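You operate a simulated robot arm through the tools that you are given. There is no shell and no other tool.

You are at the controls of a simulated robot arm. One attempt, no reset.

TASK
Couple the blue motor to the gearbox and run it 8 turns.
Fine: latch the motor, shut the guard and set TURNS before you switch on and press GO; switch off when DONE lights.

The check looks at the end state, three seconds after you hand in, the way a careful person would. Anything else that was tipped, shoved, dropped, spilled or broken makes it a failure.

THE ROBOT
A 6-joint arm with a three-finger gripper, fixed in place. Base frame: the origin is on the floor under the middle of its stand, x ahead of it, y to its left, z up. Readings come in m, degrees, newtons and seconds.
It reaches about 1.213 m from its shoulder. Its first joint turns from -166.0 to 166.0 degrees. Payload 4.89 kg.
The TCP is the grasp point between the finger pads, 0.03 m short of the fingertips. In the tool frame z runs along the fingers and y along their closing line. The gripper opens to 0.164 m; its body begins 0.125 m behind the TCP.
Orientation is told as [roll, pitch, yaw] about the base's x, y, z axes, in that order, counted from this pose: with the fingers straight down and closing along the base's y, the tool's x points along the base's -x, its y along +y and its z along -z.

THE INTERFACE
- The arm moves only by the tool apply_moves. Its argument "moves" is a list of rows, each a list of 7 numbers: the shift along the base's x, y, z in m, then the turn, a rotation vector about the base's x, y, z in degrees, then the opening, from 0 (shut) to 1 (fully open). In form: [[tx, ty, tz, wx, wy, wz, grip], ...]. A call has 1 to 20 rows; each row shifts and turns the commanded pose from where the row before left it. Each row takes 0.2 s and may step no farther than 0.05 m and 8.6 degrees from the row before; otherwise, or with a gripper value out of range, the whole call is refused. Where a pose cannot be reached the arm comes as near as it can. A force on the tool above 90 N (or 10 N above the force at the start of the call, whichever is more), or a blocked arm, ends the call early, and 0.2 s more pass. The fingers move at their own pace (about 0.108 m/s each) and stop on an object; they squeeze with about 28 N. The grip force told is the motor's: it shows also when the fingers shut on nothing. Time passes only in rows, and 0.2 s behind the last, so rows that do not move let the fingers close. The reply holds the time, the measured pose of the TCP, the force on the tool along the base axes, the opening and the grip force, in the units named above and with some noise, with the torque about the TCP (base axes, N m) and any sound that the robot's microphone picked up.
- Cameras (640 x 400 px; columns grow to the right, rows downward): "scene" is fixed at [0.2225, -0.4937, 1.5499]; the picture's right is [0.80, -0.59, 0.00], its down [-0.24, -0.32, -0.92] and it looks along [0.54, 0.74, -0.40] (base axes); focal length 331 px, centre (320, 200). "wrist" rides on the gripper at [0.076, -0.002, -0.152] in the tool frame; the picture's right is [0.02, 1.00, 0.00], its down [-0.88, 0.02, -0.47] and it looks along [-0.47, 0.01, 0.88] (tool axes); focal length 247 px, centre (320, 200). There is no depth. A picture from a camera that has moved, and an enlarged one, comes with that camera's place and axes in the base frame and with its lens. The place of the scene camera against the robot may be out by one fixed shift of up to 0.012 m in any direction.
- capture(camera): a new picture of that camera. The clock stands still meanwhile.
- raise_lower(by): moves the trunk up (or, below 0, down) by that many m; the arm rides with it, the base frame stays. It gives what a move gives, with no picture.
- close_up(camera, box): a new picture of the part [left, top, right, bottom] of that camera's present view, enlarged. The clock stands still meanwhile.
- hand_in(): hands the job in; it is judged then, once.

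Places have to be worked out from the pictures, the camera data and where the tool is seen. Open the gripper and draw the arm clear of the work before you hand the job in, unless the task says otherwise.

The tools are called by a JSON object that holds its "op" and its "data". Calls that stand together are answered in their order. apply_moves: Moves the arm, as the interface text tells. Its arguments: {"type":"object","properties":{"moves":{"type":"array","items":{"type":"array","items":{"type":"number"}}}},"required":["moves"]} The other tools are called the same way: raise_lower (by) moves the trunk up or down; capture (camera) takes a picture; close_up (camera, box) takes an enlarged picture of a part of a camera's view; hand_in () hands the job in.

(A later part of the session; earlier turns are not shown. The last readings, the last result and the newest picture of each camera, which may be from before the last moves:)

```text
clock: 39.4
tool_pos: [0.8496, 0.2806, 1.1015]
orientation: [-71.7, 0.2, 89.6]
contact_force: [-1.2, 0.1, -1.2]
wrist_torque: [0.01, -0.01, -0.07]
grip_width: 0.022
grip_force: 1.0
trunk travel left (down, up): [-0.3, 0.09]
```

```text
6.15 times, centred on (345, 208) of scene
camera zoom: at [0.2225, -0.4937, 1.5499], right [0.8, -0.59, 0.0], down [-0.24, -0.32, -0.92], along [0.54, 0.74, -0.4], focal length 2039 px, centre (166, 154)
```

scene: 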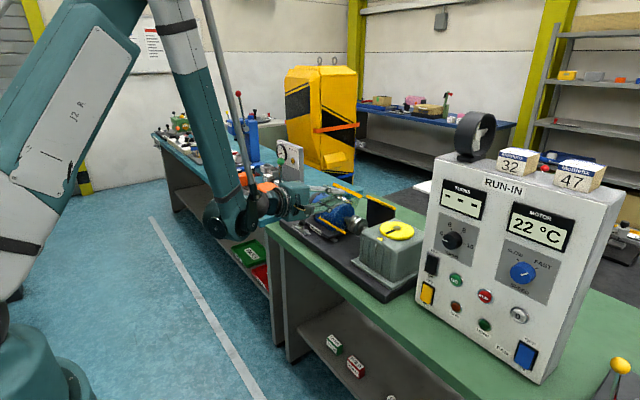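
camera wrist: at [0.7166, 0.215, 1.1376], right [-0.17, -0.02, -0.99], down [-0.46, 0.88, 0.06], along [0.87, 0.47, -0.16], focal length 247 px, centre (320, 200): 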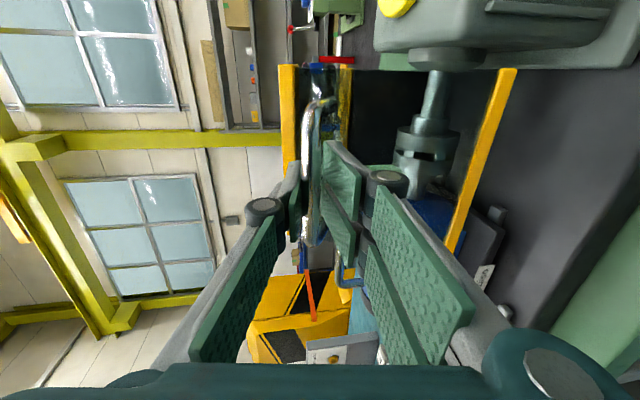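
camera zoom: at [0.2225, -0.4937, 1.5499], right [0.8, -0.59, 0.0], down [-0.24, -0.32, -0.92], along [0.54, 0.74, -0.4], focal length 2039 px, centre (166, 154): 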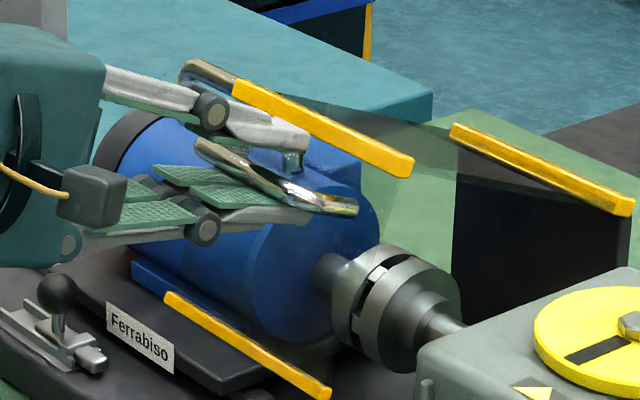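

Forces are back to zero with the bar caged. To stay within reach I'll lower the guard the rest of the way while relaxing the tilt from -72° toward -60°, letting the bar pivot in the fingers.

{"op": "apply_moves", "data": {"moves": [[-0.002, 0, -0.0106, 0, 1.5, 0, 0.12], [-0.002, 0, -0.0106, 0, 1.5, 0, 0.12], [-0.001, 0, -0.0105, 0, 1.5, 0, 0.12], [-0.0009, 0, -0.0105, 0, 1.5, 0, 0.12]]}}

{"op": "close_up", "data": {"camera": "wrist", "box": [230, 50, 430, 300]}}

{"op": "close_up", "data": {"camera": "scene", "box": [310, 175, 380, 240]}}

```text
clock: 40.4
tool_pos: [0.8444, 0.2811, 1.059]
orientation: [-65.8, 0.3, 89.7]
contact_force: [-0.7, 0.7, -1.3]
wrist_torque: [-0.05, -0.02, -0.01]
grip_width: 0.0202
grip_force: 1.2
trunk travel left (down, up): [-0.3, 0.09]
```

```text
1.60 times, centred on (330, 175) of wrist
camera zoom: at [0.705, 0.2045, 1.1243], right [-0.41, -0.02, -0.91], down [-0.43, 0.88, 0.17], along [0.8, 0.47, -0.37], focal length 395 px, centre (304, 240)
```

zoom: 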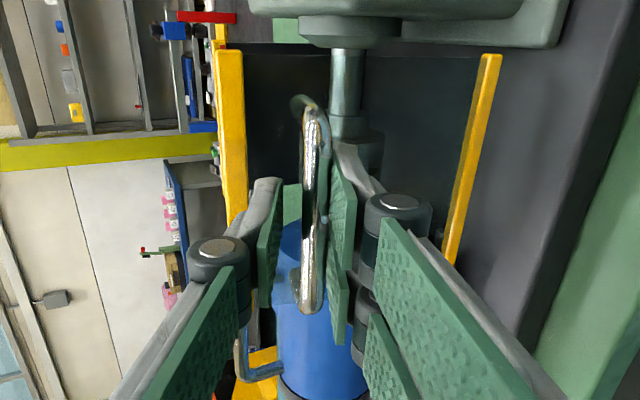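

```text
6.15 times, centred on (345, 208) of scene
camera zoom: at [0.2225, -0.4937, 1.5499], right [0.8, -0.59, 0.0], down [-0.24, -0.32, -0.92], along [0.54, 0.74, -0.4], focal length 2039 px, centre (166, 154)
```

zoom: 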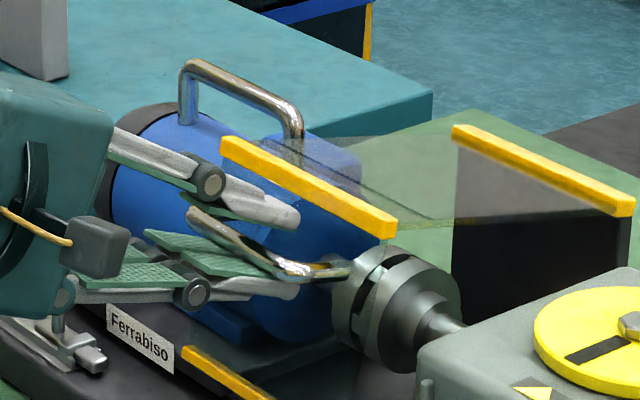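

Working smoothly. I'll continue with the last 4 cm until the guard rests.

{"op": "apply_moves", "data": {"moves": [[0.0, 0, -0.0105, 0, 1.5, 0, 0.12], [0.0, 0, -0.0105, 0, 1.5, 0, 0.12], [0.001, 0, -0.0105, 0, 1.5, 0, 0.12], [0.001, 0, -0.0085, 0, 1.0, 0, 0.12]]}}

{"op": "close_up", "data": {"camera": "wrist", "box": [230, 50, 430, 300]}}

{"op": "close_up", "data": {"camera": "scene", "box": [310, 175, 390, 250]}}

```text
clock: 41.4
tool_pos: [0.8463, 0.2808, 1.0179]
orientation: [-60.3, 0.4, 89.7]
contact_force: [-0.7, 0.7, -1.8]
wrist_torque: [-0.06, -0.01, -0.04]
grip_width: 0.0206
grip_force: 1.3
trunk travel left (down, up): [-0.3, 0.09]
```

```text
1.60 times, centred on (330, 175) of wrist
camera zoom: at [0.7145, 0.2045, 1.0966], right [-0.49, -0.02, -0.87], down [-0.42, 0.88, 0.21], along [0.76, 0.47, -0.45], focal length 395 px, centre (304, 240)
```

zoom: 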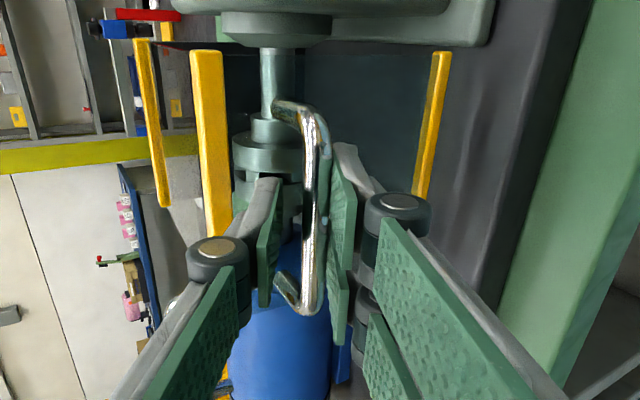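

```text
5.33 times, centred on (350, 212) of scene
camera zoom: at [0.2225, -0.4937, 1.5499], right [0.8, -0.59, 0.0], down [-0.24, -0.32, -0.92], along [0.54, 0.74, -0.4], focal length 1767 px, centre (160, 133)
```

zoom: 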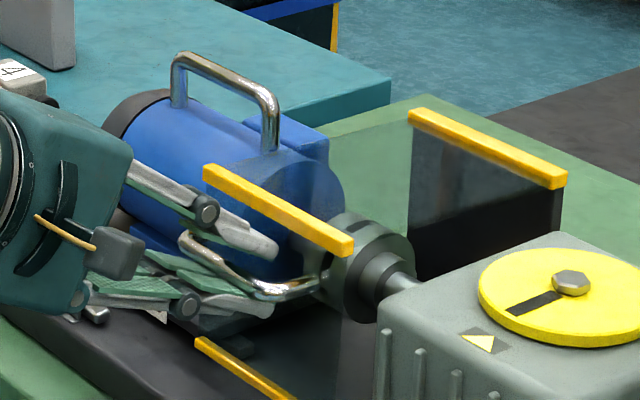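

The guard looks about level. I'll lower a bit more to find out whether it has reached its stop.

{"op": "apply_moves", "data": {"moves": [[0.0007, 0, -0.003, 0, 0, 0, 0.12], [0.0007, 0, -0.003, 0, 0, 0, 0.12], [0.0007, 0, -0.003, 0, 0, 0, 0.12], [0.0007, 0, -0.003, 0, 0, 0, 0.12]]}}

{"op": "close_up", "data": {"camera": "scene", "box": [310, 175, 390, 250]}}

```text
clock: 42.4
tool_pos: [0.8491, 0.2795, 1.0074]
orientation: [-60.2, 0.3, 89.6]
contact_force: [-1.8, -0.7, -1.4]
wrist_torque: [-0.06, 0.03, 0.03]
grip_width: 0.0212
grip_force: 2.1
trunk travel left (down, up): [-0.3, 0.09]
```

```text
5.33 times, centred on (350, 212) of scene
camera zoom: at [0.2225, -0.4937, 1.5499], right [0.8, -0.59, 0.0], down [-0.24, -0.32, -0.92], along [0.54, 0.74, -0.4], focal length 1767 px, centre (160, 133)
```

zoom: 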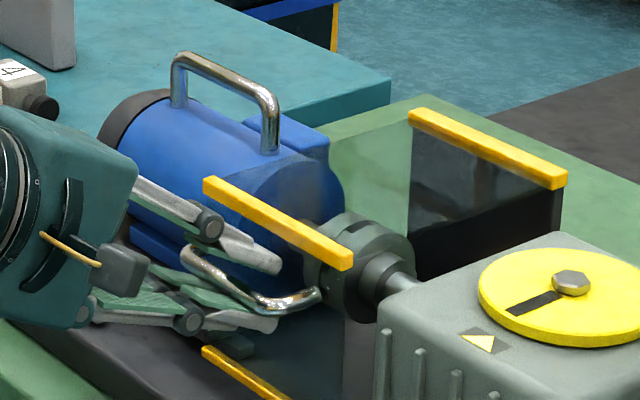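

The guard is still coming down with the fingers. Continuing in small steps until the stop.

{"op": "apply_moves", "data": {"moves": [[0.0008, 0, -0.003, 0, 0, 0, 0.12], [0.0008, 0, -0.003, 0, 0, 0, 0.12], [0.0008, 0, -0.003, 0, 0, 0, 0.12], [0.0008, 0, -0.003, 0, 0, 0, 0.12]]}}

{"op": "close_up", "data": {"camera": "scene", "box": [310, 175, 390, 250]}}

{"op": "close_up", "data": {"camera": "wrist", "box": [230, 50, 430, 300]}}

```text
clock: 43.4
tool_pos: [0.8548, 0.281, 1.0029]
orientation: [-60.1, 0.3, 89.6]
contact_force: [-7.0, -0.7, 3.9]
wrist_torque: [0.04, -0.18, 0.02]
grip_width: 0.0187
grip_force: 0.1
out of reach, approached as far as the arm can: row 2, 4
trunk travel left (down, up): [-0.3, 0.09]
```

```text
5.33 times, centred on (350, 212) of scene
camera zoom: at [0.2225, -0.4937, 1.5499], right [0.8, -0.59, 0.0], down [-0.24, -0.32, -0.92], along [0.54, 0.74, -0.4], focal length 1767 px, centre (160, 133)
```

zoom: 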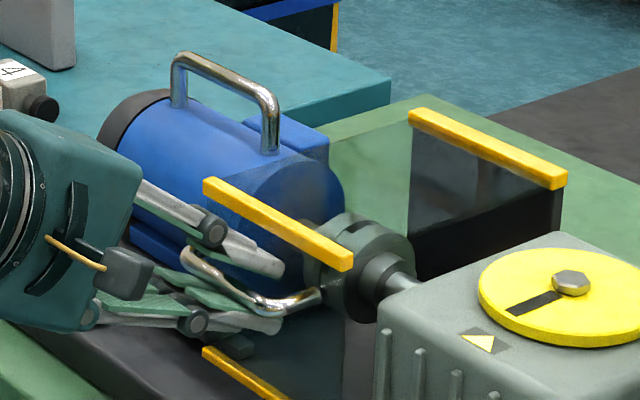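

```text
1.60 times, centred on (330, 175) of wrist
camera zoom: at [0.7222, 0.2062, 1.081], right [-0.5, -0.02, -0.87], down [-0.41, 0.88, 0.21], along [0.76, 0.47, -0.45], focal length 395 px, centre (304, 240)
```

zoom: 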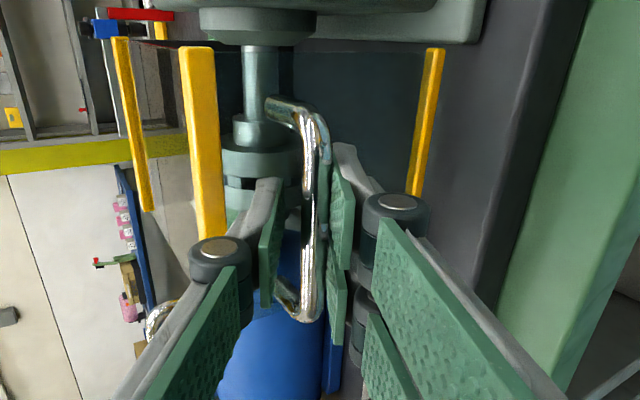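

The guard's front strip stopped while the tool moved on, and both strips read z≈1.045, so the guard is level and shut. To free the handle within reach, I'll rotate the tool toward vertical around the bar while backing slightly, then withdraw upward.

{"op": "apply_moves", "data": {"moves": [[-0.0047, 0, 0.0057, 0, 3.75, 0, 0.15], [-0.0047, 0, 0.0057, 0, 3.75, 0, 0.15], [-0.0047, 0, 0.0057, 0, 3.75, 0, 0.15], [-0.0047, 0, 0.0057, 0, 3.75, 0, 0.15]]}}

{"op": "close_up", "data": {"camera": "wrist", "box": [230, 50, 430, 300]}}

{"op": "close_up", "data": {"camera": "scene", "box": [310, 175, 390, 250]}}

```text
clock: 44.4
tool_pos: [0.8343, 0.2809, 1.0261]
orientation: [-45.3, 0.5, 89.7]
contact_force: [-2.0, -1.4, -2.6]
wrist_torque: [-0.09, 0.11, 0.03]
grip_width: 0.0255
grip_force: 1.1
trunk travel left (down, up): [-0.3, 0.09]
```

```text
1.60 times, centred on (330, 175) of wrist
camera zoom: at [0.7282, 0.2064, 1.1359], right [-0.7, -0.02, -0.71], down [-0.35, 0.88, 0.31], along [0.62, 0.47, -0.63], focal length 395 px, centre (304, 240)
```

zoom: 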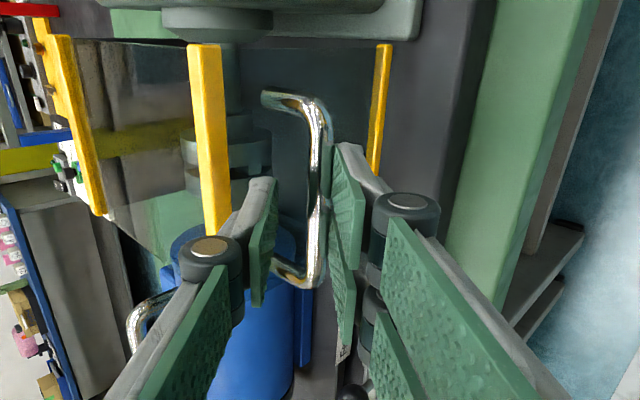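

```text
5.33 times, centred on (350, 212) of scene
camera zoom: at [0.2225, -0.4937, 1.5499], right [0.8, -0.59, 0.0], down [-0.24, -0.32, -0.92], along [0.54, 0.74, -0.4], focal length 1767 px, centre (160, 133)
```

zoom: 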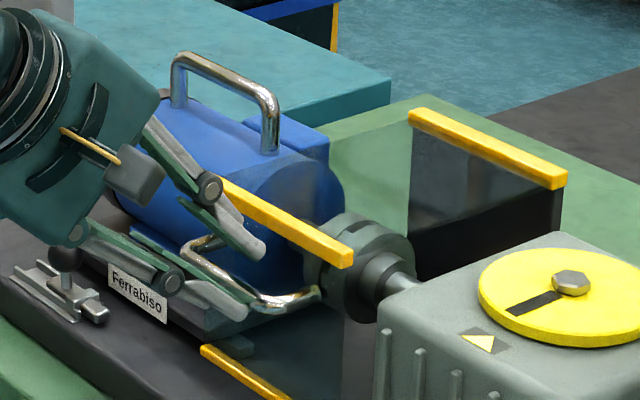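

The guard stays shut and the fingers are loose around the bar. I'll rotate the rest of the way toward vertical, then withdraw upward along the finger direction.

{"op": "apply_moves", "data": {"moves": [[-0.0025, 0, -0.001, 0, 6.25, 0, 0.15], [-0.001, 0, 0.001, 0, 6.25, 0, 0.15], [0, 0, 0.001, 0, 6.25, 0, 0.15], [0, 0, 0.001, 0, 6.25, 0, 0.15], [-0.004, 0, 0.011, 0, 0, 0, 0.15]]}}

{"op": "close_up", "data": {"camera": "wrist", "box": [230, 50, 430, 300]}}

{"op": "close_up", "data": {"camera": "scene", "box": [310, 175, 390, 250]}}

```text
clock: 45.6
tool_pos: [0.8297, 0.2817, 1.0385]
orientation: [-20.3, 0.4, 89.9]
contact_force: [1.4, 1.3, -0.2]
wrist_torque: [-0.01, 0.09, 0.01]
grip_width: 0.0244
grip_force: 0.0
trunk travel left (down, up): [-0.3, 0.09]
```

```text
1.60 times, centred on (330, 175) of wrist
camera zoom: at [0.7791, 0.2063, 1.183], right [-0.94, -0.02, -0.35], down [-0.18, 0.88, 0.43], along [0.3, 0.47, -0.83], focal length 395 px, centre (304, 240)
```

zoom: 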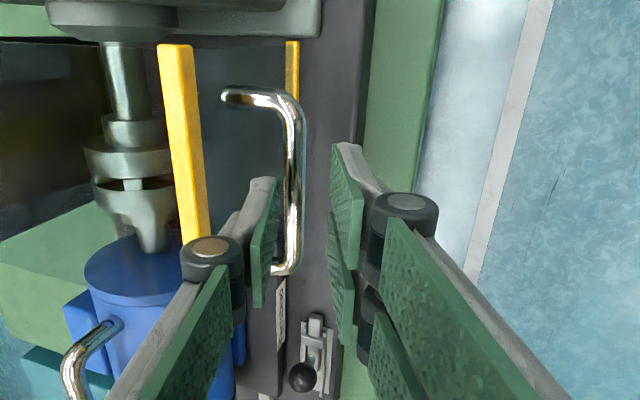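

```text
5.33 times, centred on (350, 212) of scene
camera zoom: at [0.2225, -0.4937, 1.5499], right [0.8, -0.59, 0.0], down [-0.24, -0.32, -0.92], along [0.54, 0.74, -0.4], focal length 1767 px, centre (160, 133)
```

zoom: 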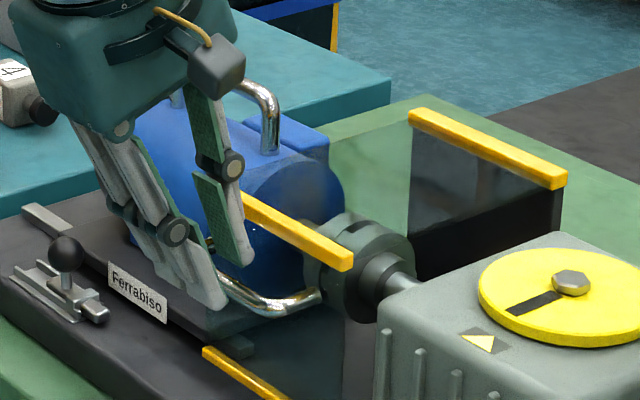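

Free of load. Withdrawing along the finger axis, then rising to a safe height.

{"op": "apply_moves", "data": {"moves": [[-0.006, 0, 0.018, 0, 0, 0, 0.15], [-0.012, 0, 0.035, 0, 0, 0, 0.15], [-0.015, 0, 0.045, 0, 0, 0, 0.15], [-0.015, 0, 0.045, 0, 0, 0, 0.3], [-0.015, 0, 0.045, 0, 6.7, 0, 0.3], [-0.015, 0, 0.03, 0, 6.7, 0, 0.3], [-0.015, 0, 0.02, 0, 6.7, 0, 0.3]]}}

{"op": "capture", "data": {"camera": "wrist"}}

{"op": "close_up", "data": {"camera": "scene", "box": [290, 160, 430, 270]}}

```text
clock: 47.2
tool_pos: [0.7356, 0.2822, 1.2776]
orientation: [-0.2, 0.5, 90.1]
contact_force: [-0.7, 0.1, 0.2]
wrist_torque: [0.03, 0.02, 0.03]
grip_width: 0.0493
grip_force: 0.0
trunk travel left (down, up): [-0.3, 0.09]
```

```text
taken
camera wrist: at [0.737, 0.2058, 1.4312], right [-1.0, -0.02, 0.0], down [-0.02, 0.88, 0.47], along [-0.01, 0.47, -0.88], focal length 247 px, centre (320, 200)
```

wrist: 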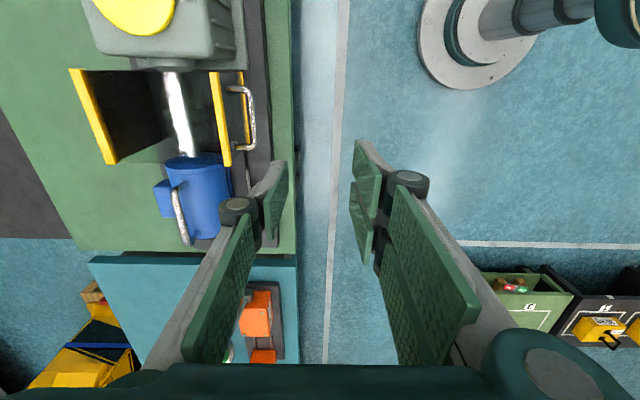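

```text
3.64 times, centred on (360, 215) of scene
camera zoom: at [0.2225, -0.4937, 1.5499], right [0.8, -0.59, 0.0], down [-0.24, -0.32, -0.92], along [0.54, 0.74, -0.4], focal length 1205 px, centre (174, 146)
```

zoom: 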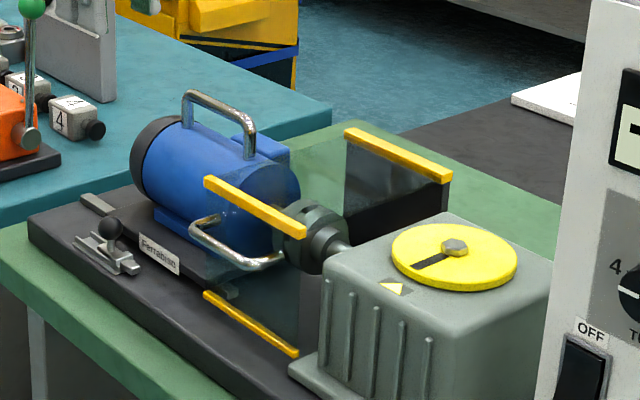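

The guard is shut, with the lip in front of the coupling. Next is the panel: I'll raise the arm, yaw back to 0 and move in front of the panel at a safe distance. Then I'll lower the trunk so that the horizontal tool pose becomes reachable.

{"op": "apply_moves", "data": {"moves": [[-0.0032, -0.0347, 0.0157, 0, 0, -8.18, 0.3], [-0.0032, -0.0347, 0.0157, 0, 0, -8.18, 0.3], [-0.0032, -0.0347, 0.0157, 0, 0, -8.18, 0.3], [-0.0032, -0.0347, 0.0157, 0, 0, -8.18, 0.3], [-0.0032, -0.0347, 0.0157, 0, 0, -8.18, 0.3], [-0.0032, -0.0347, 0.0157, 0, 0, -8.18, 0.3], [-0.0032, -0.0347, 0.0157, 0, 0, -8.18, 0.3], [-0.0032, -0.0347, 0.0157, 0, 0, -8.18, 0.3], [-0.0032, -0.0347, 0.0157, 0, 0, -8.18, 0.3], [-0.0032, -0.0347, 0.0157, 0, 0, -8.18, 0.3], [-0.0032, -0.0347, 0.0157, 0, 0, -8.18, 0.3]]}}

{"op": "raise_lower", "data": {"by": -0.2}}

{"op": "capture", "data": {"camera": "wrist"}}

{"op": "capture", "data": {"camera": "scene"}}

```text
clock: 49.6
tool_pos: [0.6979, -0.0982, 1.4483]
orientation: [-0.3, 0.5, 0.0]
contact_force: [-0.1, 0.1, 0.5]
wrist_torque: [-0.08, 0.04, 0.03]
grip_width: 0.0491
grip_force: 0.0
trunk travel left (down, up): [-0.3, 0.09]
```

```text
clock: 51.8
tool_pos: [0.6975, -0.0989, 1.2489]
orientation: [-0.3, 0.5, 0.1]
contact_force: [-0.2, -0.1, -0.8]
wrist_torque: [-0.03, 0.01, 0.0]
grip_width: 0.0492
grip_force: 0.1
trunk travel left (down, up): [-0.1, 0.29]
```

```text
taken
camera wrist: at [0.6233, -0.1001, 1.4026], right [-0.02, 1.0, 0.0], down [0.88, 0.02, 0.47], along [0.47, 0.01, -0.88], focal length 247 px, centre (320, 200)
```

wrist: 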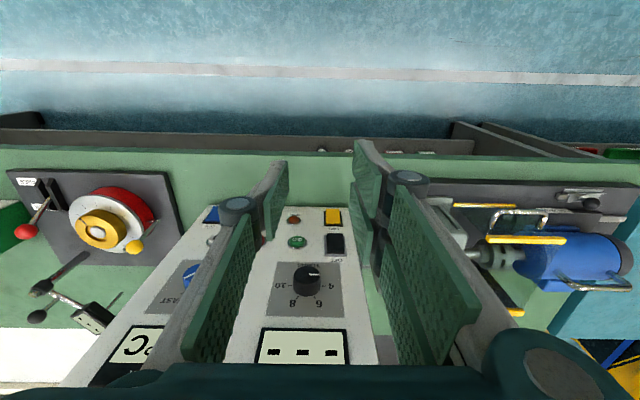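

```text
taken
```

scene: 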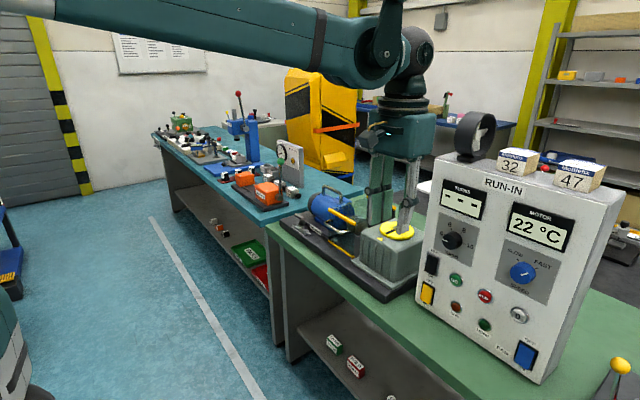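

The trunk is down 0.2 m. I'll tilt the tool up toward horizontal in steps at a safe distance from the panel to check reach, moving back and up slightly so the fingers stay clear.

{"op": "apply_moves", "data": {"moves": [[-0.01, 0, 0.0, 0, -8.5, 0, 0.3], [-0.01, 0, 0.0, 0, -8.5, 0, 0.3], [-0.01, 0, 0.0, 0, -8.5, 0, 0.3], [-0.01, 0, 0.0, 0, -8.5, 0, 0.3], [-0.01, 0, 0.0, 0, -8.5, 0, 0.3], [-0.01, 0, 0.0, 0, -8.5, 0, 0.3]]}}

{"op": "capture", "data": {"camera": "wrist"}}

```text
clock: 53.2
tool_pos: [0.639, -0.0992, 1.2485]
orientation: [-0.4, -50.7, 0.3]
contact_force: [0.1, 0.1, -0.5]
wrist_torque: [0.04, 0.15, 0.05]
grip_width: 0.0493
grip_force: 0.0
trunk travel left (down, up): [-0.1, 0.29]
```

```text
taken
camera wrist: at [0.4733, -0.1003, 1.2871], right [-0.01, 1.0, -0.02], down [0.19, 0.02, 0.98], along [0.98, 0.01, -0.19], focal length 247 px, centre (320, 200)
```

wrist: 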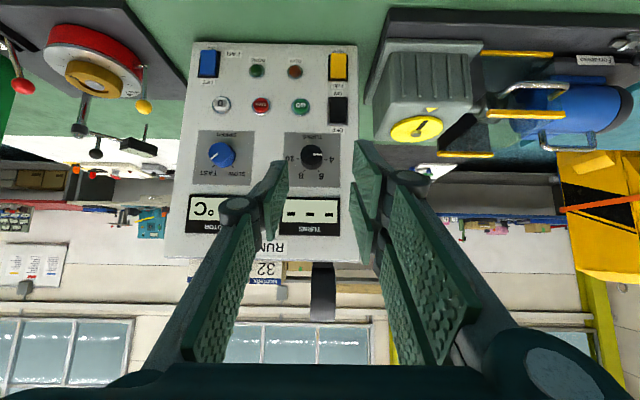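

A good frontal (upside-down) view of the panel. I'll zoom in to read the controls and compute positions.

{"op": "close_up", "data": {"camera": "wrist", "box": [160, 30, 380, 270]}}

{"op": "close_up", "data": {"camera": "wrist", "box": [270, 40, 370, 190]}}

```text
1.67 times, centred on (270, 150) of wrist
camera zoom: at [0.4733, -0.1003, 1.2871], right [-0.01, 1.0, -0.02], down [0.19, 0.02, 0.98], along [0.98, 0.01, -0.19], focal length 412 px, centre (403, 283)
```

zoom: 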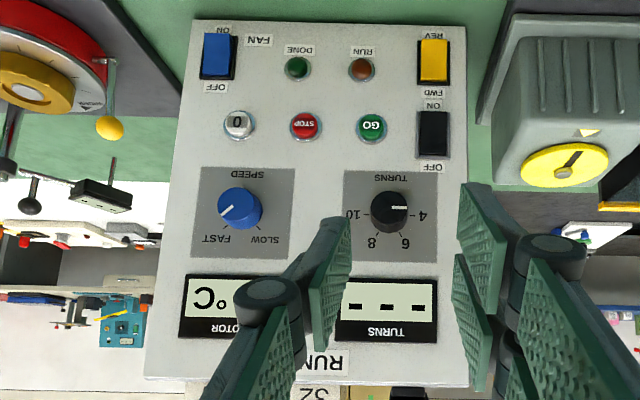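

```text
2.67 times, centred on (320, 115) of wrist
camera zoom: at [0.4733, -0.1003, 1.2871], right [-0.01, 1.0, -0.02], down [0.19, 0.02, 0.98], along [0.98, 0.01, -0.19], focal length 659 px, centre (320, 427)
```

zoom: 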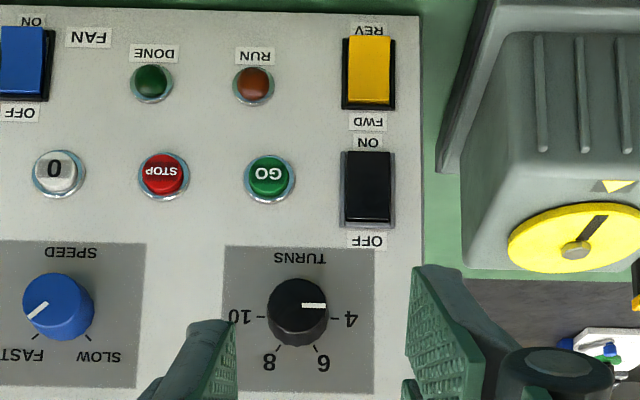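

From two views the panel face is at x≈0.934 and vertical.

| Control | y | z | Note |
|---|---|---|---|
| TURNS knob | -0.113 | 1.118 | top face at x≈0.908, Ø≈42 mm, pointer on 4 |
| GO | -0.138 | 1.003 | |
| Power rocker | -0.0615 | 0.98–1.04 | |

Setting 8 means rotating the knob +120° about x. I'll finish the tilt to horizontal in front of the knob and watch for reach problems.

{"op": "apply_moves", "data": {"moves": [[0.018, -0.003, -0.026, 0, -7.9, 0, 0.45], [0.018, -0.003, -0.026, 0, -7.9, 0, 0.45], [0.018, -0.003, -0.026, 0, -7.9, 0, 0.45], [0.018, -0.003, -0.026, 0, -7.9, 0, 0.45], [0.018, -0.003, -0.026, 0, -7.9, 0, 0.45]]}}

{"op": "capture", "data": {"camera": "wrist"}}

{"op": "capture", "data": {"camera": "scene"}}

```text
clock: 54.4
tool_pos: [0.7101, -0.1094, 1.1222]
orientation: [-86.3, -89.8, 85.8]
contact_force: [5.4, -2.1, -1.4]
wrist_torque: [-0.02, -0.33, 0.21]
grip_width: 0.0738
grip_force: 0.1
trunk travel left (down, up): [-0.1, 0.29]
```

```text
taken
camera wrist: at [0.558, -0.1112, 1.0463], right [0.01, 1.0, -0.03], down [-0.47, 0.02, 0.88], along [0.88, 0.01, 0.47], focal length 247 px, centre (320, 200)
```

wrist: 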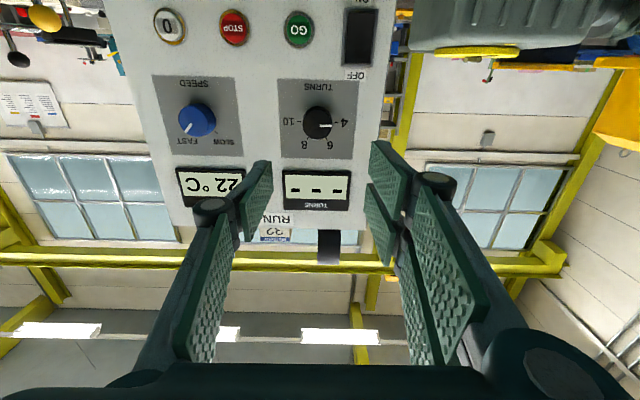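

```text
taken
```

scene: 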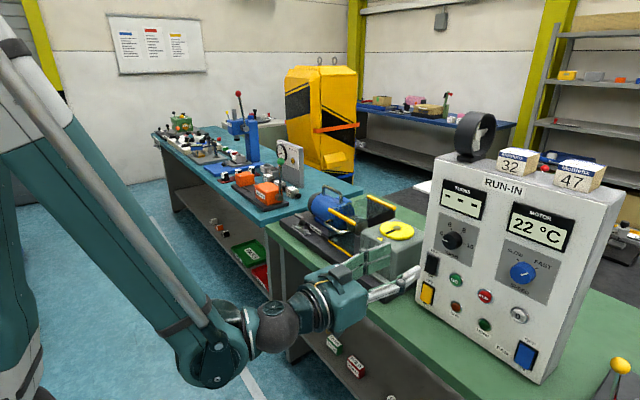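

Tool horizontal was reached without a reach warning. I'll let it settle and recheck the pose.

{"op": "apply_moves", "data": {"moves": [[0, 0, 0, 0, 0, 0, 0.45], [0, 0, 0, 0, 0, 0, 0.45]]}}

{"op": "close_up", "data": {"camera": "wrist", "box": [220, 0, 420, 160]}}

```text
clock: 55.0
tool_pos: [0.7279, -0.1141, 1.1192]
orientation: [-103.4, -90.0, 103.1]
contact_force: [0.9, -0.4, -0.2]
wrist_torque: [-0.01, -0.01, 0.05]
grip_width: 0.0737
grip_force: 0.0
trunk travel left (down, up): [-0.1, 0.29]
```

```text
2.50 times, centred on (320, 80) of wrist
camera zoom: at [0.5759, -0.1159, 1.0431], right [0.0, 1.0, -0.02], down [-0.47, 0.02, 0.88], along [0.88, 0.01, 0.47], focal length 617 px, centre (320, 500)
```

zoom: 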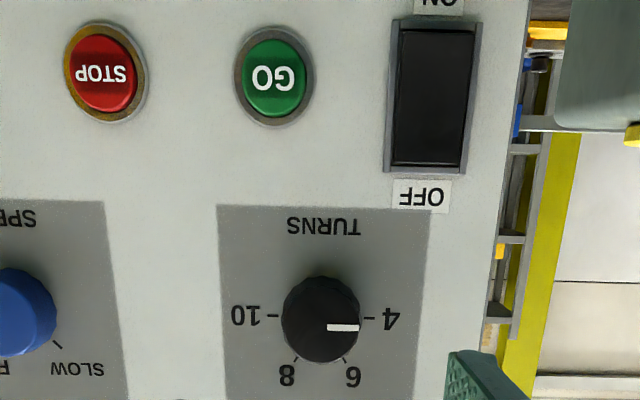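

Settled at (0.728, -0.114, 1.119), and the knob centre reads y≈-0.114, z≈1.115. I'll pre-roll the tool -60° about x so the +120° turn is centred on the wrist range, and align z.

{"op": "apply_moves", "data": {"moves": [[0.005, 0, -0.0005, -8.57, 0, 0, 0.45], [0.005, 0, -0.0005, -8.57, 0, 0, 0.45], [0.005, 0, -0.0005, -8.57, 0, 0, 0.45], [0.005, 0, -0.0005, -8.57, 0, 0, 0.45], [0.005, 0, -0.0005, -8.57, 0, 0, 0.45], [0.005, 0, -0.0005, -8.57, 0, 0, 0.45], [0.005, 0, -0.0005, -8.58, 0, 0, 0.45], [0, 0, 0, 0, 0, 0, 0.45], [0, 0, 0, 0, 0, 0, 0.45]]}}

{"op": "capture", "data": {"camera": "wrist"}}

```text
clock: 57.0
tool_pos: [0.7639, -0.1143, 1.1151]
orientation: [-90.3, -29.9, 90.1]
contact_force: [0.6, 0.3, 0.6]
wrist_torque: [0.01, 0.04, -0.01]
grip_width: 0.0737
grip_force: 0.0
trunk travel left (down, up): [-0.1, 0.29]
```

```text
taken
camera wrist: at [0.6111, -0.181, 1.0785], right [0.0, 0.48, -0.88], down [-0.47, 0.77, 0.42], along [0.88, 0.41, 0.23], focal length 247 px, centre (320, 200)
```

wrist: 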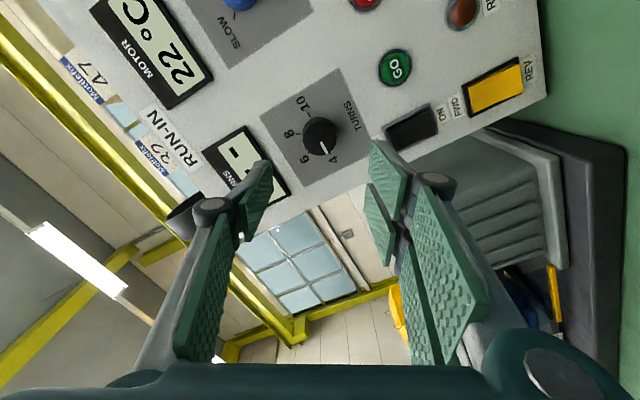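

The tool axis is along x. I'll zoom to check how the knob centre lines up with the tool axis.

{"op": "close_up", "data": {"camera": "wrist", "box": [270, 90, 370, 180]}}

```text
4.44 times, centred on (320, 135) of wrist
camera zoom: at [0.6111, -0.181, 1.0785], right [0.0, 0.48, -0.88], down [-0.47, 0.77, 0.42], along [0.88, 0.41, 0.23], focal length 1098 px, centre (320, 489)
```

zoom: 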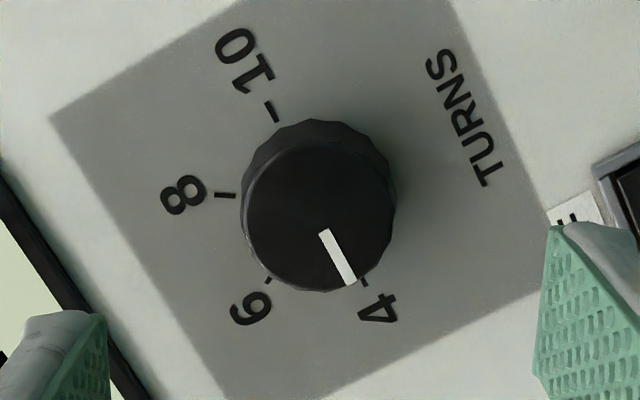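

The alignment is within about 1.5 mm. I'll approach the knob until the fingertips overlap it by about 17 mm, with the tips staying roughly 8 mm off the panel.

{"op": "apply_moves", "data": {"moves": [[0.034, -0.0005, 0.0005, 0, 0, 0, 0.45], [0.034, -0.0005, 0.0005, 0, 0, 0, 0.45], [0.033, 0, 0, 0, 0, 0, 0.45], [0.03, 0, 0, 0, 0, 0, 0.45], [0, 0, 0, 0, 0, 0, 0.45]]}}

{"op": "capture", "data": {"camera": "wrist"}}

{"op": "close_up", "data": {"camera": "scene", "box": [380, 180, 540, 320]}}

```text
clock: 58.2
tool_pos: [0.8929, -0.1176, 1.1176]
orientation: [-90.3, -29.8, 90.0]
contact_force: [0.4, -0.5, -0.4]
wrist_torque: [-0.04, -0.01, 0.02]
grip_width: 0.074
grip_force: 0.0
trunk travel left (down, up): [-0.1, 0.29]
```

```text
taken
camera wrist: at [0.7412, -0.1838, 1.0805], right [0.0, 0.48, -0.88], down [-0.47, 0.77, 0.42], along [0.88, 0.41, 0.23], focal length 247 px, centre (320, 200)
```

wrist: 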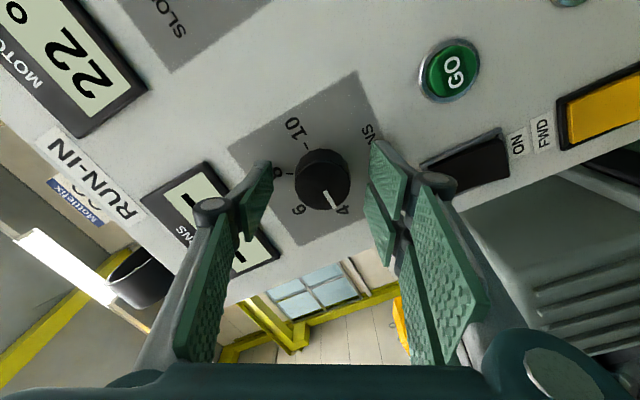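

```text
2.86 times, centred on (460, 250) of scene
camera zoom: at [0.2225, -0.4937, 1.5499], right [0.8, -0.59, 0.0], down [-0.24, -0.32, -0.92], along [0.54, 0.74, -0.4], focal length 947 px, centre (-80, 57)
```

zoom: 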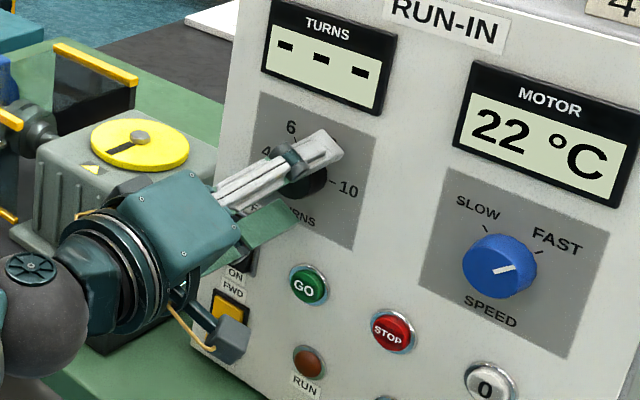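

The knob is centred between the pads. Closing on it now.

{"op": "apply_moves", "data": {"moves": [[0, 0, 0, 0, 0, 0, 0.2], [0, 0, 0, 0, 0, 0, 0.1], [0, 0, 0, 0, 0, 0, 0.0], [0, 0, 0, 0, 0, 0, 0.0]]}}

{"op": "capture", "data": {"camera": "wrist"}}

```text
clock: 59.2
tool_pos: [0.8946, -0.114, 1.1152]
orientation: [-90.2, -29.9, 90.1]
contact_force: [-11.7, 21.3, -33.1]
wrist_torque: [-0.05, 0.84, 1.04]
grip_width: 0.0417
grip_force: 44.5
trunk travel left (down, up): [-0.1, 0.29]
```

```text
taken
camera wrist: at [0.7415, -0.1825, 1.0797], right [0.0, 0.48, -0.88], down [-0.47, 0.77, 0.42], along [0.88, 0.42, 0.23], focal length 247 px, centre (320, 200)
```

wrist: 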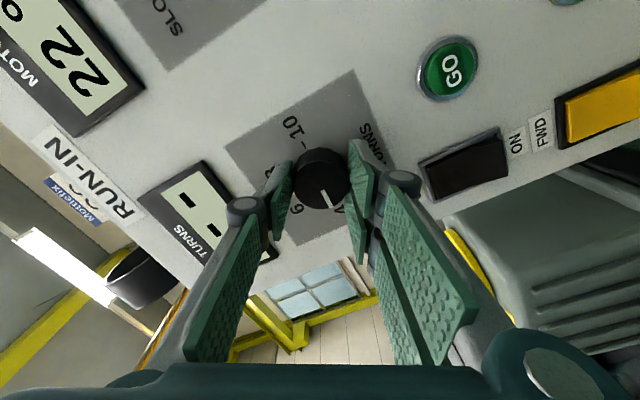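

Gripped at 42 mm with a side load of about 39 N along the closing direction. I'll shift about 1.4 mm to relieve it, then start turning +x with four steps first.

{"op": "apply_moves", "data": {"moves": [[0, 0.0007, -0.0012, 0, 0, 0, 0], [0, 0, 0, 8.57, 0, 0, 0], [0, 0, 0, 8.57, 0, 0, 0], [0, 0, 0, 8.57, 0, 0, 0], [0, 0, 0, 0, 0, 0, 0]]}}

{"op": "close_up", "data": {"camera": "wrist", "box": [220, 90, 420, 250]}}

```text
clock: 60.4
tool_pos: [0.8937, -0.1149, 1.1165]
orientation: [-90.3, -55.8, 89.9]
contact_force: [-26.2, 3.3, -14.9]
wrist_torque: [-0.03, 0.69, -0.18]
grip_width: 0.0416
grip_force: 44.3
trunk travel left (down, up): [-0.1, 0.29]
```

```text
2.50 times, centred on (320, 170) of wrist
camera zoom: at [0.7414, -0.1591, 1.0539], right [0.01, 0.81, -0.58], down [-0.47, 0.51, 0.72], along [0.88, 0.27, 0.39], focal length 617 px, centre (320, 275)
```

zoom: 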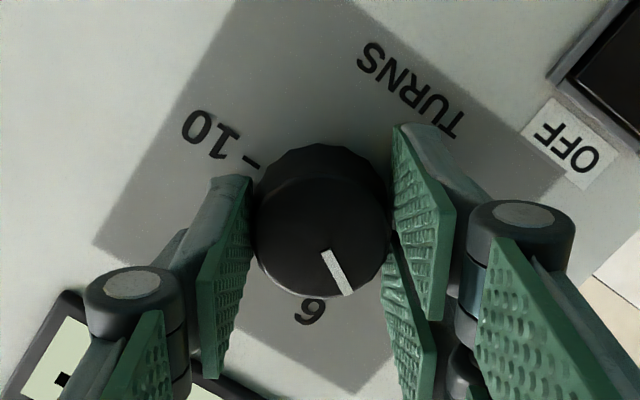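

The knob turns with the gripper (pointer fixed relative to the fingers, now heading to 6). Continuing the turn.

{"op": "apply_moves", "data": {"moves": [[-0.0005, 0, -0.0005, 8.57, 0, 0, 0], [0, 0, 0, 8.57, 0, 0, 0], [0, 0, 0, 8.57, 0, 0, 0], [0, 0, 0, 8.57, 0, 0, 0], [0, 0, 0, 8.57, 0, 0, 0], [0, 0, 0, 0, 0, 0, 0]]}}

{"op": "close_up", "data": {"camera": "wrist", "box": [220, 90, 420, 250]}}

{"op": "close_up", "data": {"camera": "scene", "box": [380, 180, 540, 320]}}

```text
clock: 61.8
tool_pos: [0.8937, -0.1152, 1.1159]
orientation: [90.1, -81.4, -90.5]
contact_force: [9.0, -14.1, 31.0]
wrist_torque: [0.03, -0.81, -0.5]
grip_width: 0.0419
grip_force: 45.0
trunk travel left (down, up): [-0.1, 0.29]
```

```text
2.50 times, centred on (320, 170) of wrist
camera zoom: at [0.7415, -0.1045, 1.0405], right [0.01, 0.99, 0.13], down [-0.47, -0.11, 0.87], along [0.88, -0.07, 0.47], focal length 617 px, centre (320, 275)
```

zoom: 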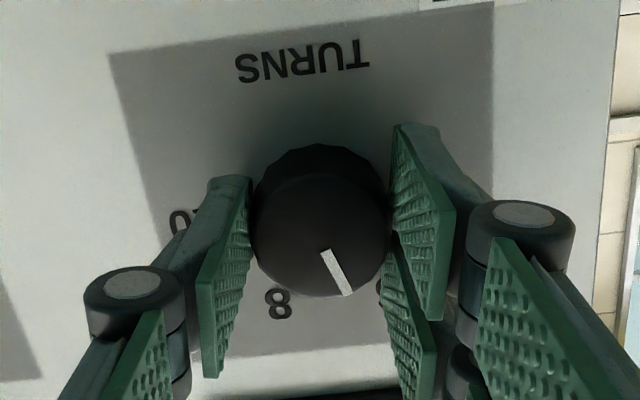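

```text
2.86 times, centred on (460, 250) of scene
camera zoom: at [0.2225, -0.4937, 1.5499], right [0.8, -0.59, 0.0], down [-0.24, -0.32, -0.92], along [0.54, 0.74, -0.4], focal length 947 px, centre (-80, 57)
```

zoom: 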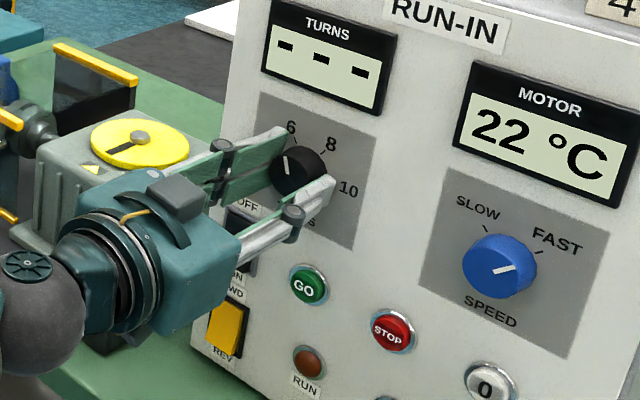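

68.6° done, with the pointer just past 6. I'll turn the remaining 51.4° to reach 8.

{"op": "apply_moves", "data": {"moves": [[0, 0, 0, 8.57, 0, 0, 0], [0, 0, 0, 8.57, 0, 0, 0], [0, 0, 0, 8.57, 0, 0, 0], [0, 0, 0, 8.57, 0, 0, 0], [0, 0, 0, 8.57, 0, 0, 0], [0, 0, 0, 8.57, 0, 0, 0], [0, 0, 0, 0, 0, 0, 0]]}}

{"op": "close_up", "data": {"camera": "wrist", "box": [220, 90, 420, 250]}}

{"op": "close_up", "data": {"camera": "scene", "box": [380, 180, 540, 320]}}

```text
clock: 63.4
tool_pos: [0.8941, -0.1141, 1.1167]
orientation: [89.8, -30.0, -90.0]
contact_force: [12.7, -8.2, 27.3]
wrist_torque: [-0.04, -0.69, -0.14]
grip_width: 0.0417
grip_force: 45.3
trunk travel left (down, up): [-0.1, 0.29]
```

```text
2.50 times, centred on (320, 170) of wrist
camera zoom: at [0.7411, -0.0487, 1.0769], right [0.0, 0.52, 0.85], down [-0.47, -0.75, 0.46], along [0.88, -0.41, 0.24], focal length 617 px, centre (320, 275)
```

zoom: 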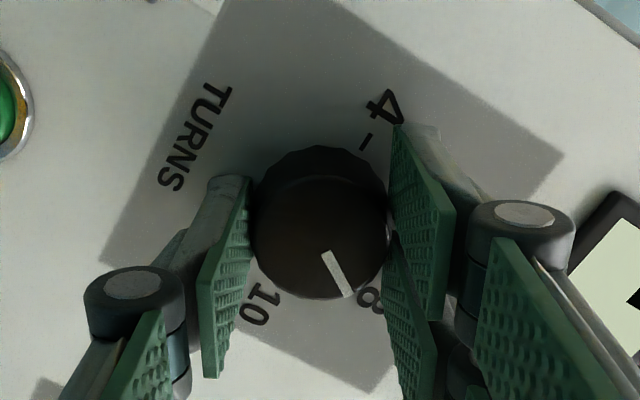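

```text
2.86 times, centred on (460, 250) of scene
camera zoom: at [0.2225, -0.4937, 1.5499], right [0.8, -0.59, 0.0], down [-0.24, -0.32, -0.92], along [0.54, 0.74, -0.4], focal length 947 px, centre (-80, 57)
```

zoom: 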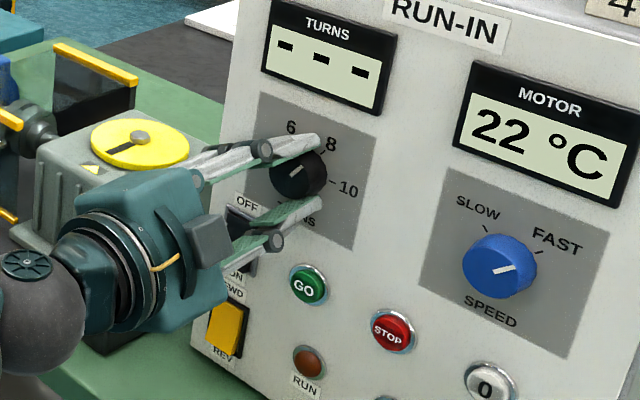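

The pointer appears at 8. I'll release, back off along -x and verify the setting.

{"op": "apply_moves", "data": {"moves": [[0, 0, 0, 0, 0, 0, 0.2], [0, 0, 0, 0, 0, 0, 0.45], [0, 0, 0, 0, 0, 0, 0.45], [-0.03, 0, 0, 0, 0, 0, 0.45], [-0.04, 0, 0, 0, 0, 0, 0.45], [-0.04, 0, 0, 0, 0, 0, 0.45]]}}

{"op": "capture", "data": {"camera": "wrist"}}

{"op": "close_up", "data": {"camera": "scene", "box": [420, 180, 500, 250]}}

```text
clock: 64.8
tool_pos: [0.7839, -0.1133, 1.1141]
orientation: [89.8, -30.1, -90.0]
contact_force: [2.1, 0.0, 0.1]
wrist_torque: [0.03, -0.12, 0.02]
grip_width: 0.0737
grip_force: 0.0
trunk travel left (down, up): [-0.1, 0.29]
```

```text
taken
camera wrist: at [0.6318, -0.0484, 1.0759], right [0.01, 0.52, 0.85], down [-0.47, -0.75, 0.46], along [0.88, -0.41, 0.24], focal length 247 px, centre (320, 200)
```

wrist: 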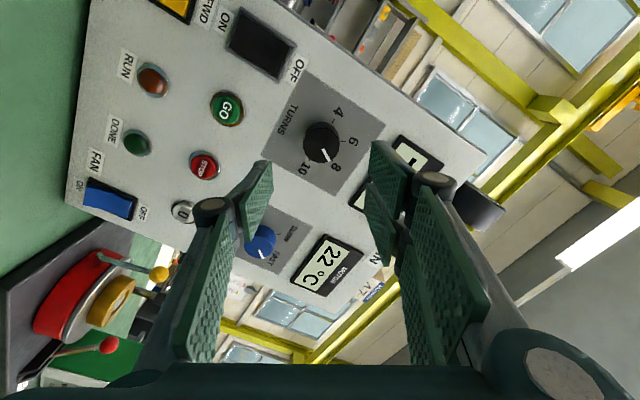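

```text
5.71 times, centred on (460, 215) of scene
camera zoom: at [0.2225, -0.4937, 1.5499], right [0.8, -0.59, 0.0], down [-0.24, -0.32, -0.92], along [0.54, 0.74, -0.4], focal length 1893 px, centre (-480, 114)
```

zoom: 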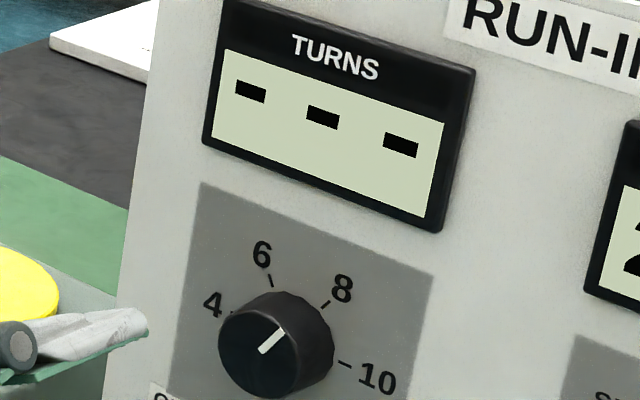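

{"op": "close_up", "data": {"camera": "wrist", "box": [260, 80, 390, 200]}}

```text
3.33 times, centred on (325, 140) of wrist
camera zoom: at [0.6318, -0.0484, 1.0759], right [0.01, 0.52, 0.85], down [-0.47, -0.75, 0.46], along [0.88, -0.41, 0.24], focal length 823 px, centre (303, 400)
```

zoom: 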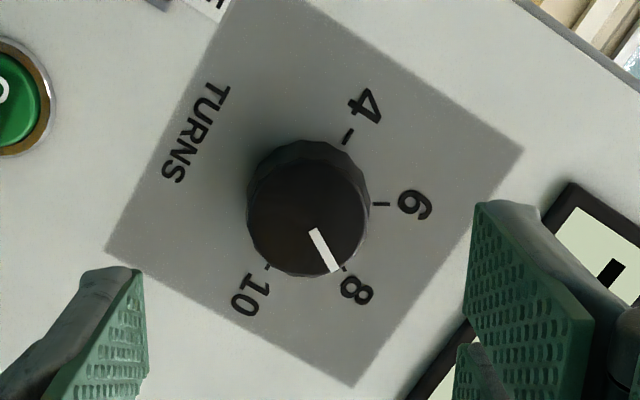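

The pointer is exactly on 8. Now for the power rocker, where ON is at the bottom. I'll close the fingers, roll to +90° so the closed tip cluster is slim in z, and line up with the rocker's lower half at (y -0.0615, z≈0.990), keeping the tips about 4 cm off the panel.

{"op": "apply_moves", "data": {"moves": [[0.0, 0.013, -0.031, 7.5, 0, 0, 0], [0.0, 0.013, -0.031, 7.5, 0, 0, 0], [0.01, 0.013, -0.031, 7.5, 0, 0, 0], [0.02, 0.013, -0.031, 7.5, 0, 0, 0], [0.03, 0, 0, 0, 0, 0, 0], [0, 0, 0, 0, 0, 0, 0], [0, 0, 0, 0, 0, 0, 0]]}}

{"op": "capture", "data": {"camera": "wrist"}}

{"op": "close_up", "data": {"camera": "scene", "box": [380, 200, 500, 340]}}

```text
clock: 66.4
tool_pos: [0.8662, -0.0672, 1.0355]
orientation: [89.7, -0.2, -90.0]
contact_force: [0.8, -0.9, -0.6]
wrist_torque: [-0.02, 0.0, 0.01]
grip_width: 0.0
grip_force: 28.2
out of reach, approached as far as the arm can: row 2, 3, 4
trunk travel left (down, up): [-0.1, 0.29]
```

```text
taken
camera wrist: at [0.7141, 0.0091, 1.0362], right [0.0, 0.02, 1.0], down [-0.47, -0.88, 0.02], along [0.88, -0.47, 0.01], focal length 247 px, centre (320, 200)
```

wrist: 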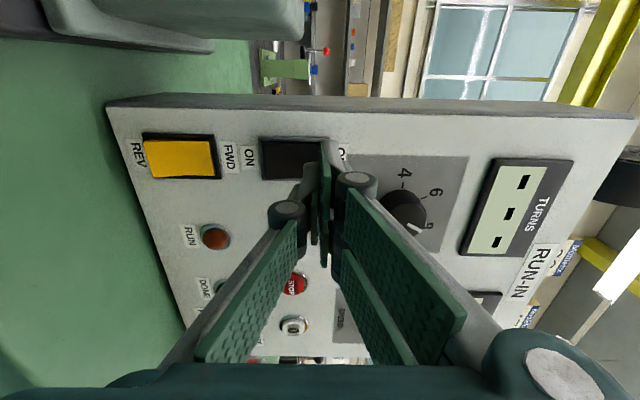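

```text
2.86 times, centred on (440, 270) of scene
camera zoom: at [0.2225, -0.4937, 1.5499], right [0.8, -0.59, 0.0], down [-0.24, -0.32, -0.92], along [0.54, 0.74, -0.4], focal length 947 px, centre (-23, 0)
```

zoom: 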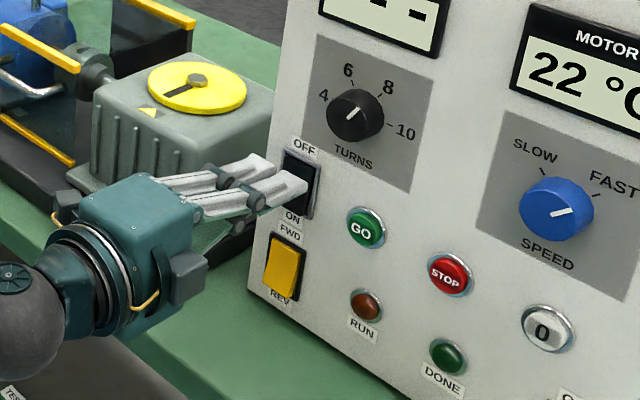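

The arm could not get that low with the trunk here (it stopped at z 1.0355). I'll lift back to a comfortable height first, then lower the trunk by its last 0.1 m.

{"op": "apply_moves", "data": {"moves": [[-0.02, 0, 0.04, 0, 0, 0, 0], [-0.02, 0, 0.04, 0, 0, 0, 0], [0, 0, 0.02, 0, 0, 0, 0], [0, 0, 0, 0, 0, 0, 0]]}}

{"op": "raise_lower", "data": {"by": -0.1}}

{"op": "capture", "data": {"camera": "wrist"}}

```text
clock: 67.4
tool_pos: [0.8266, -0.0661, 1.138]
orientation: [89.7, -0.1, -90.1]
contact_force: [-0.1, -0.6, -0.2]
wrist_torque: [0.03, 0.01, 0.0]
grip_width: 0.0003
grip_force: 27.7
trunk travel left (down, up): [-0.1, 0.29]
```

```text
clock: 68.7
tool_pos: [0.8259, -0.0661, 1.0366]
orientation: [89.8, -0.1, -90.0]
contact_force: [0.3, 0.3, 0.7]
wrist_torque: [-0.01, 0.0, 0.0]
grip_width: 0.0
grip_force: 28.0
trunk travel left (down, up): [0.0, 0.39]
```

```text
taken
camera wrist: at [0.6742, 0.0097, 1.0365], right [0.0, 0.02, 1.0], down [-0.47, -0.88, 0.02], along [0.88, -0.47, 0.01], focal length 247 px, centre (320, 200)
```

wrist: 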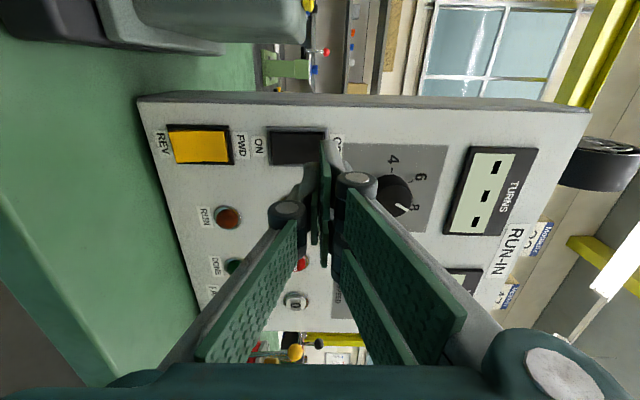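

Now at z≈1.037 with room to go lower. I'll zoom on the rocker to see its state and ends.

{"op": "close_up", "data": {"camera": "wrist", "box": [220, 100, 360, 190]}}

{"op": "close_up", "data": {"camera": "scene", "box": [405, 240, 465, 310]}}

```text
4.44 times, centred on (290, 145) of wrist
camera zoom: at [0.6742, 0.0097, 1.0365], right [0.0, 0.02, 1.0], down [-0.47, -0.88, 0.02], along [0.88, -0.47, 0.01], focal length 1098 px, centre (453, 444)
```

zoom: 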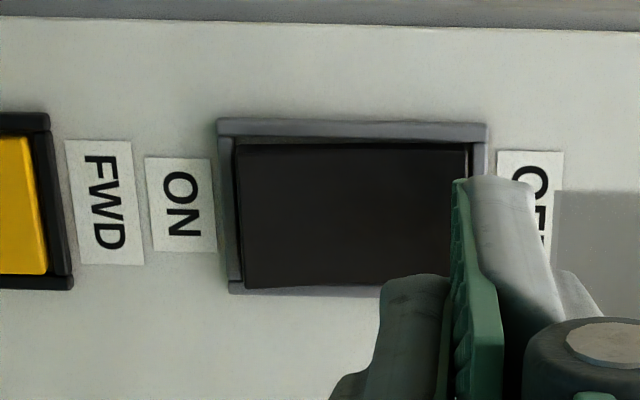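

```text
5.71 times, centred on (435, 275) of scene
camera zoom: at [0.2225, -0.4937, 1.5499], right [0.8, -0.59, 0.0], down [-0.24, -0.32, -0.92], along [0.54, 0.74, -0.4], focal length 1893 px, centre (-337, -229)
```

zoom: 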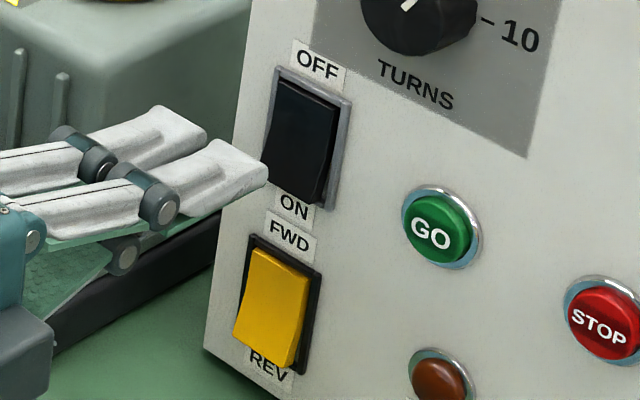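

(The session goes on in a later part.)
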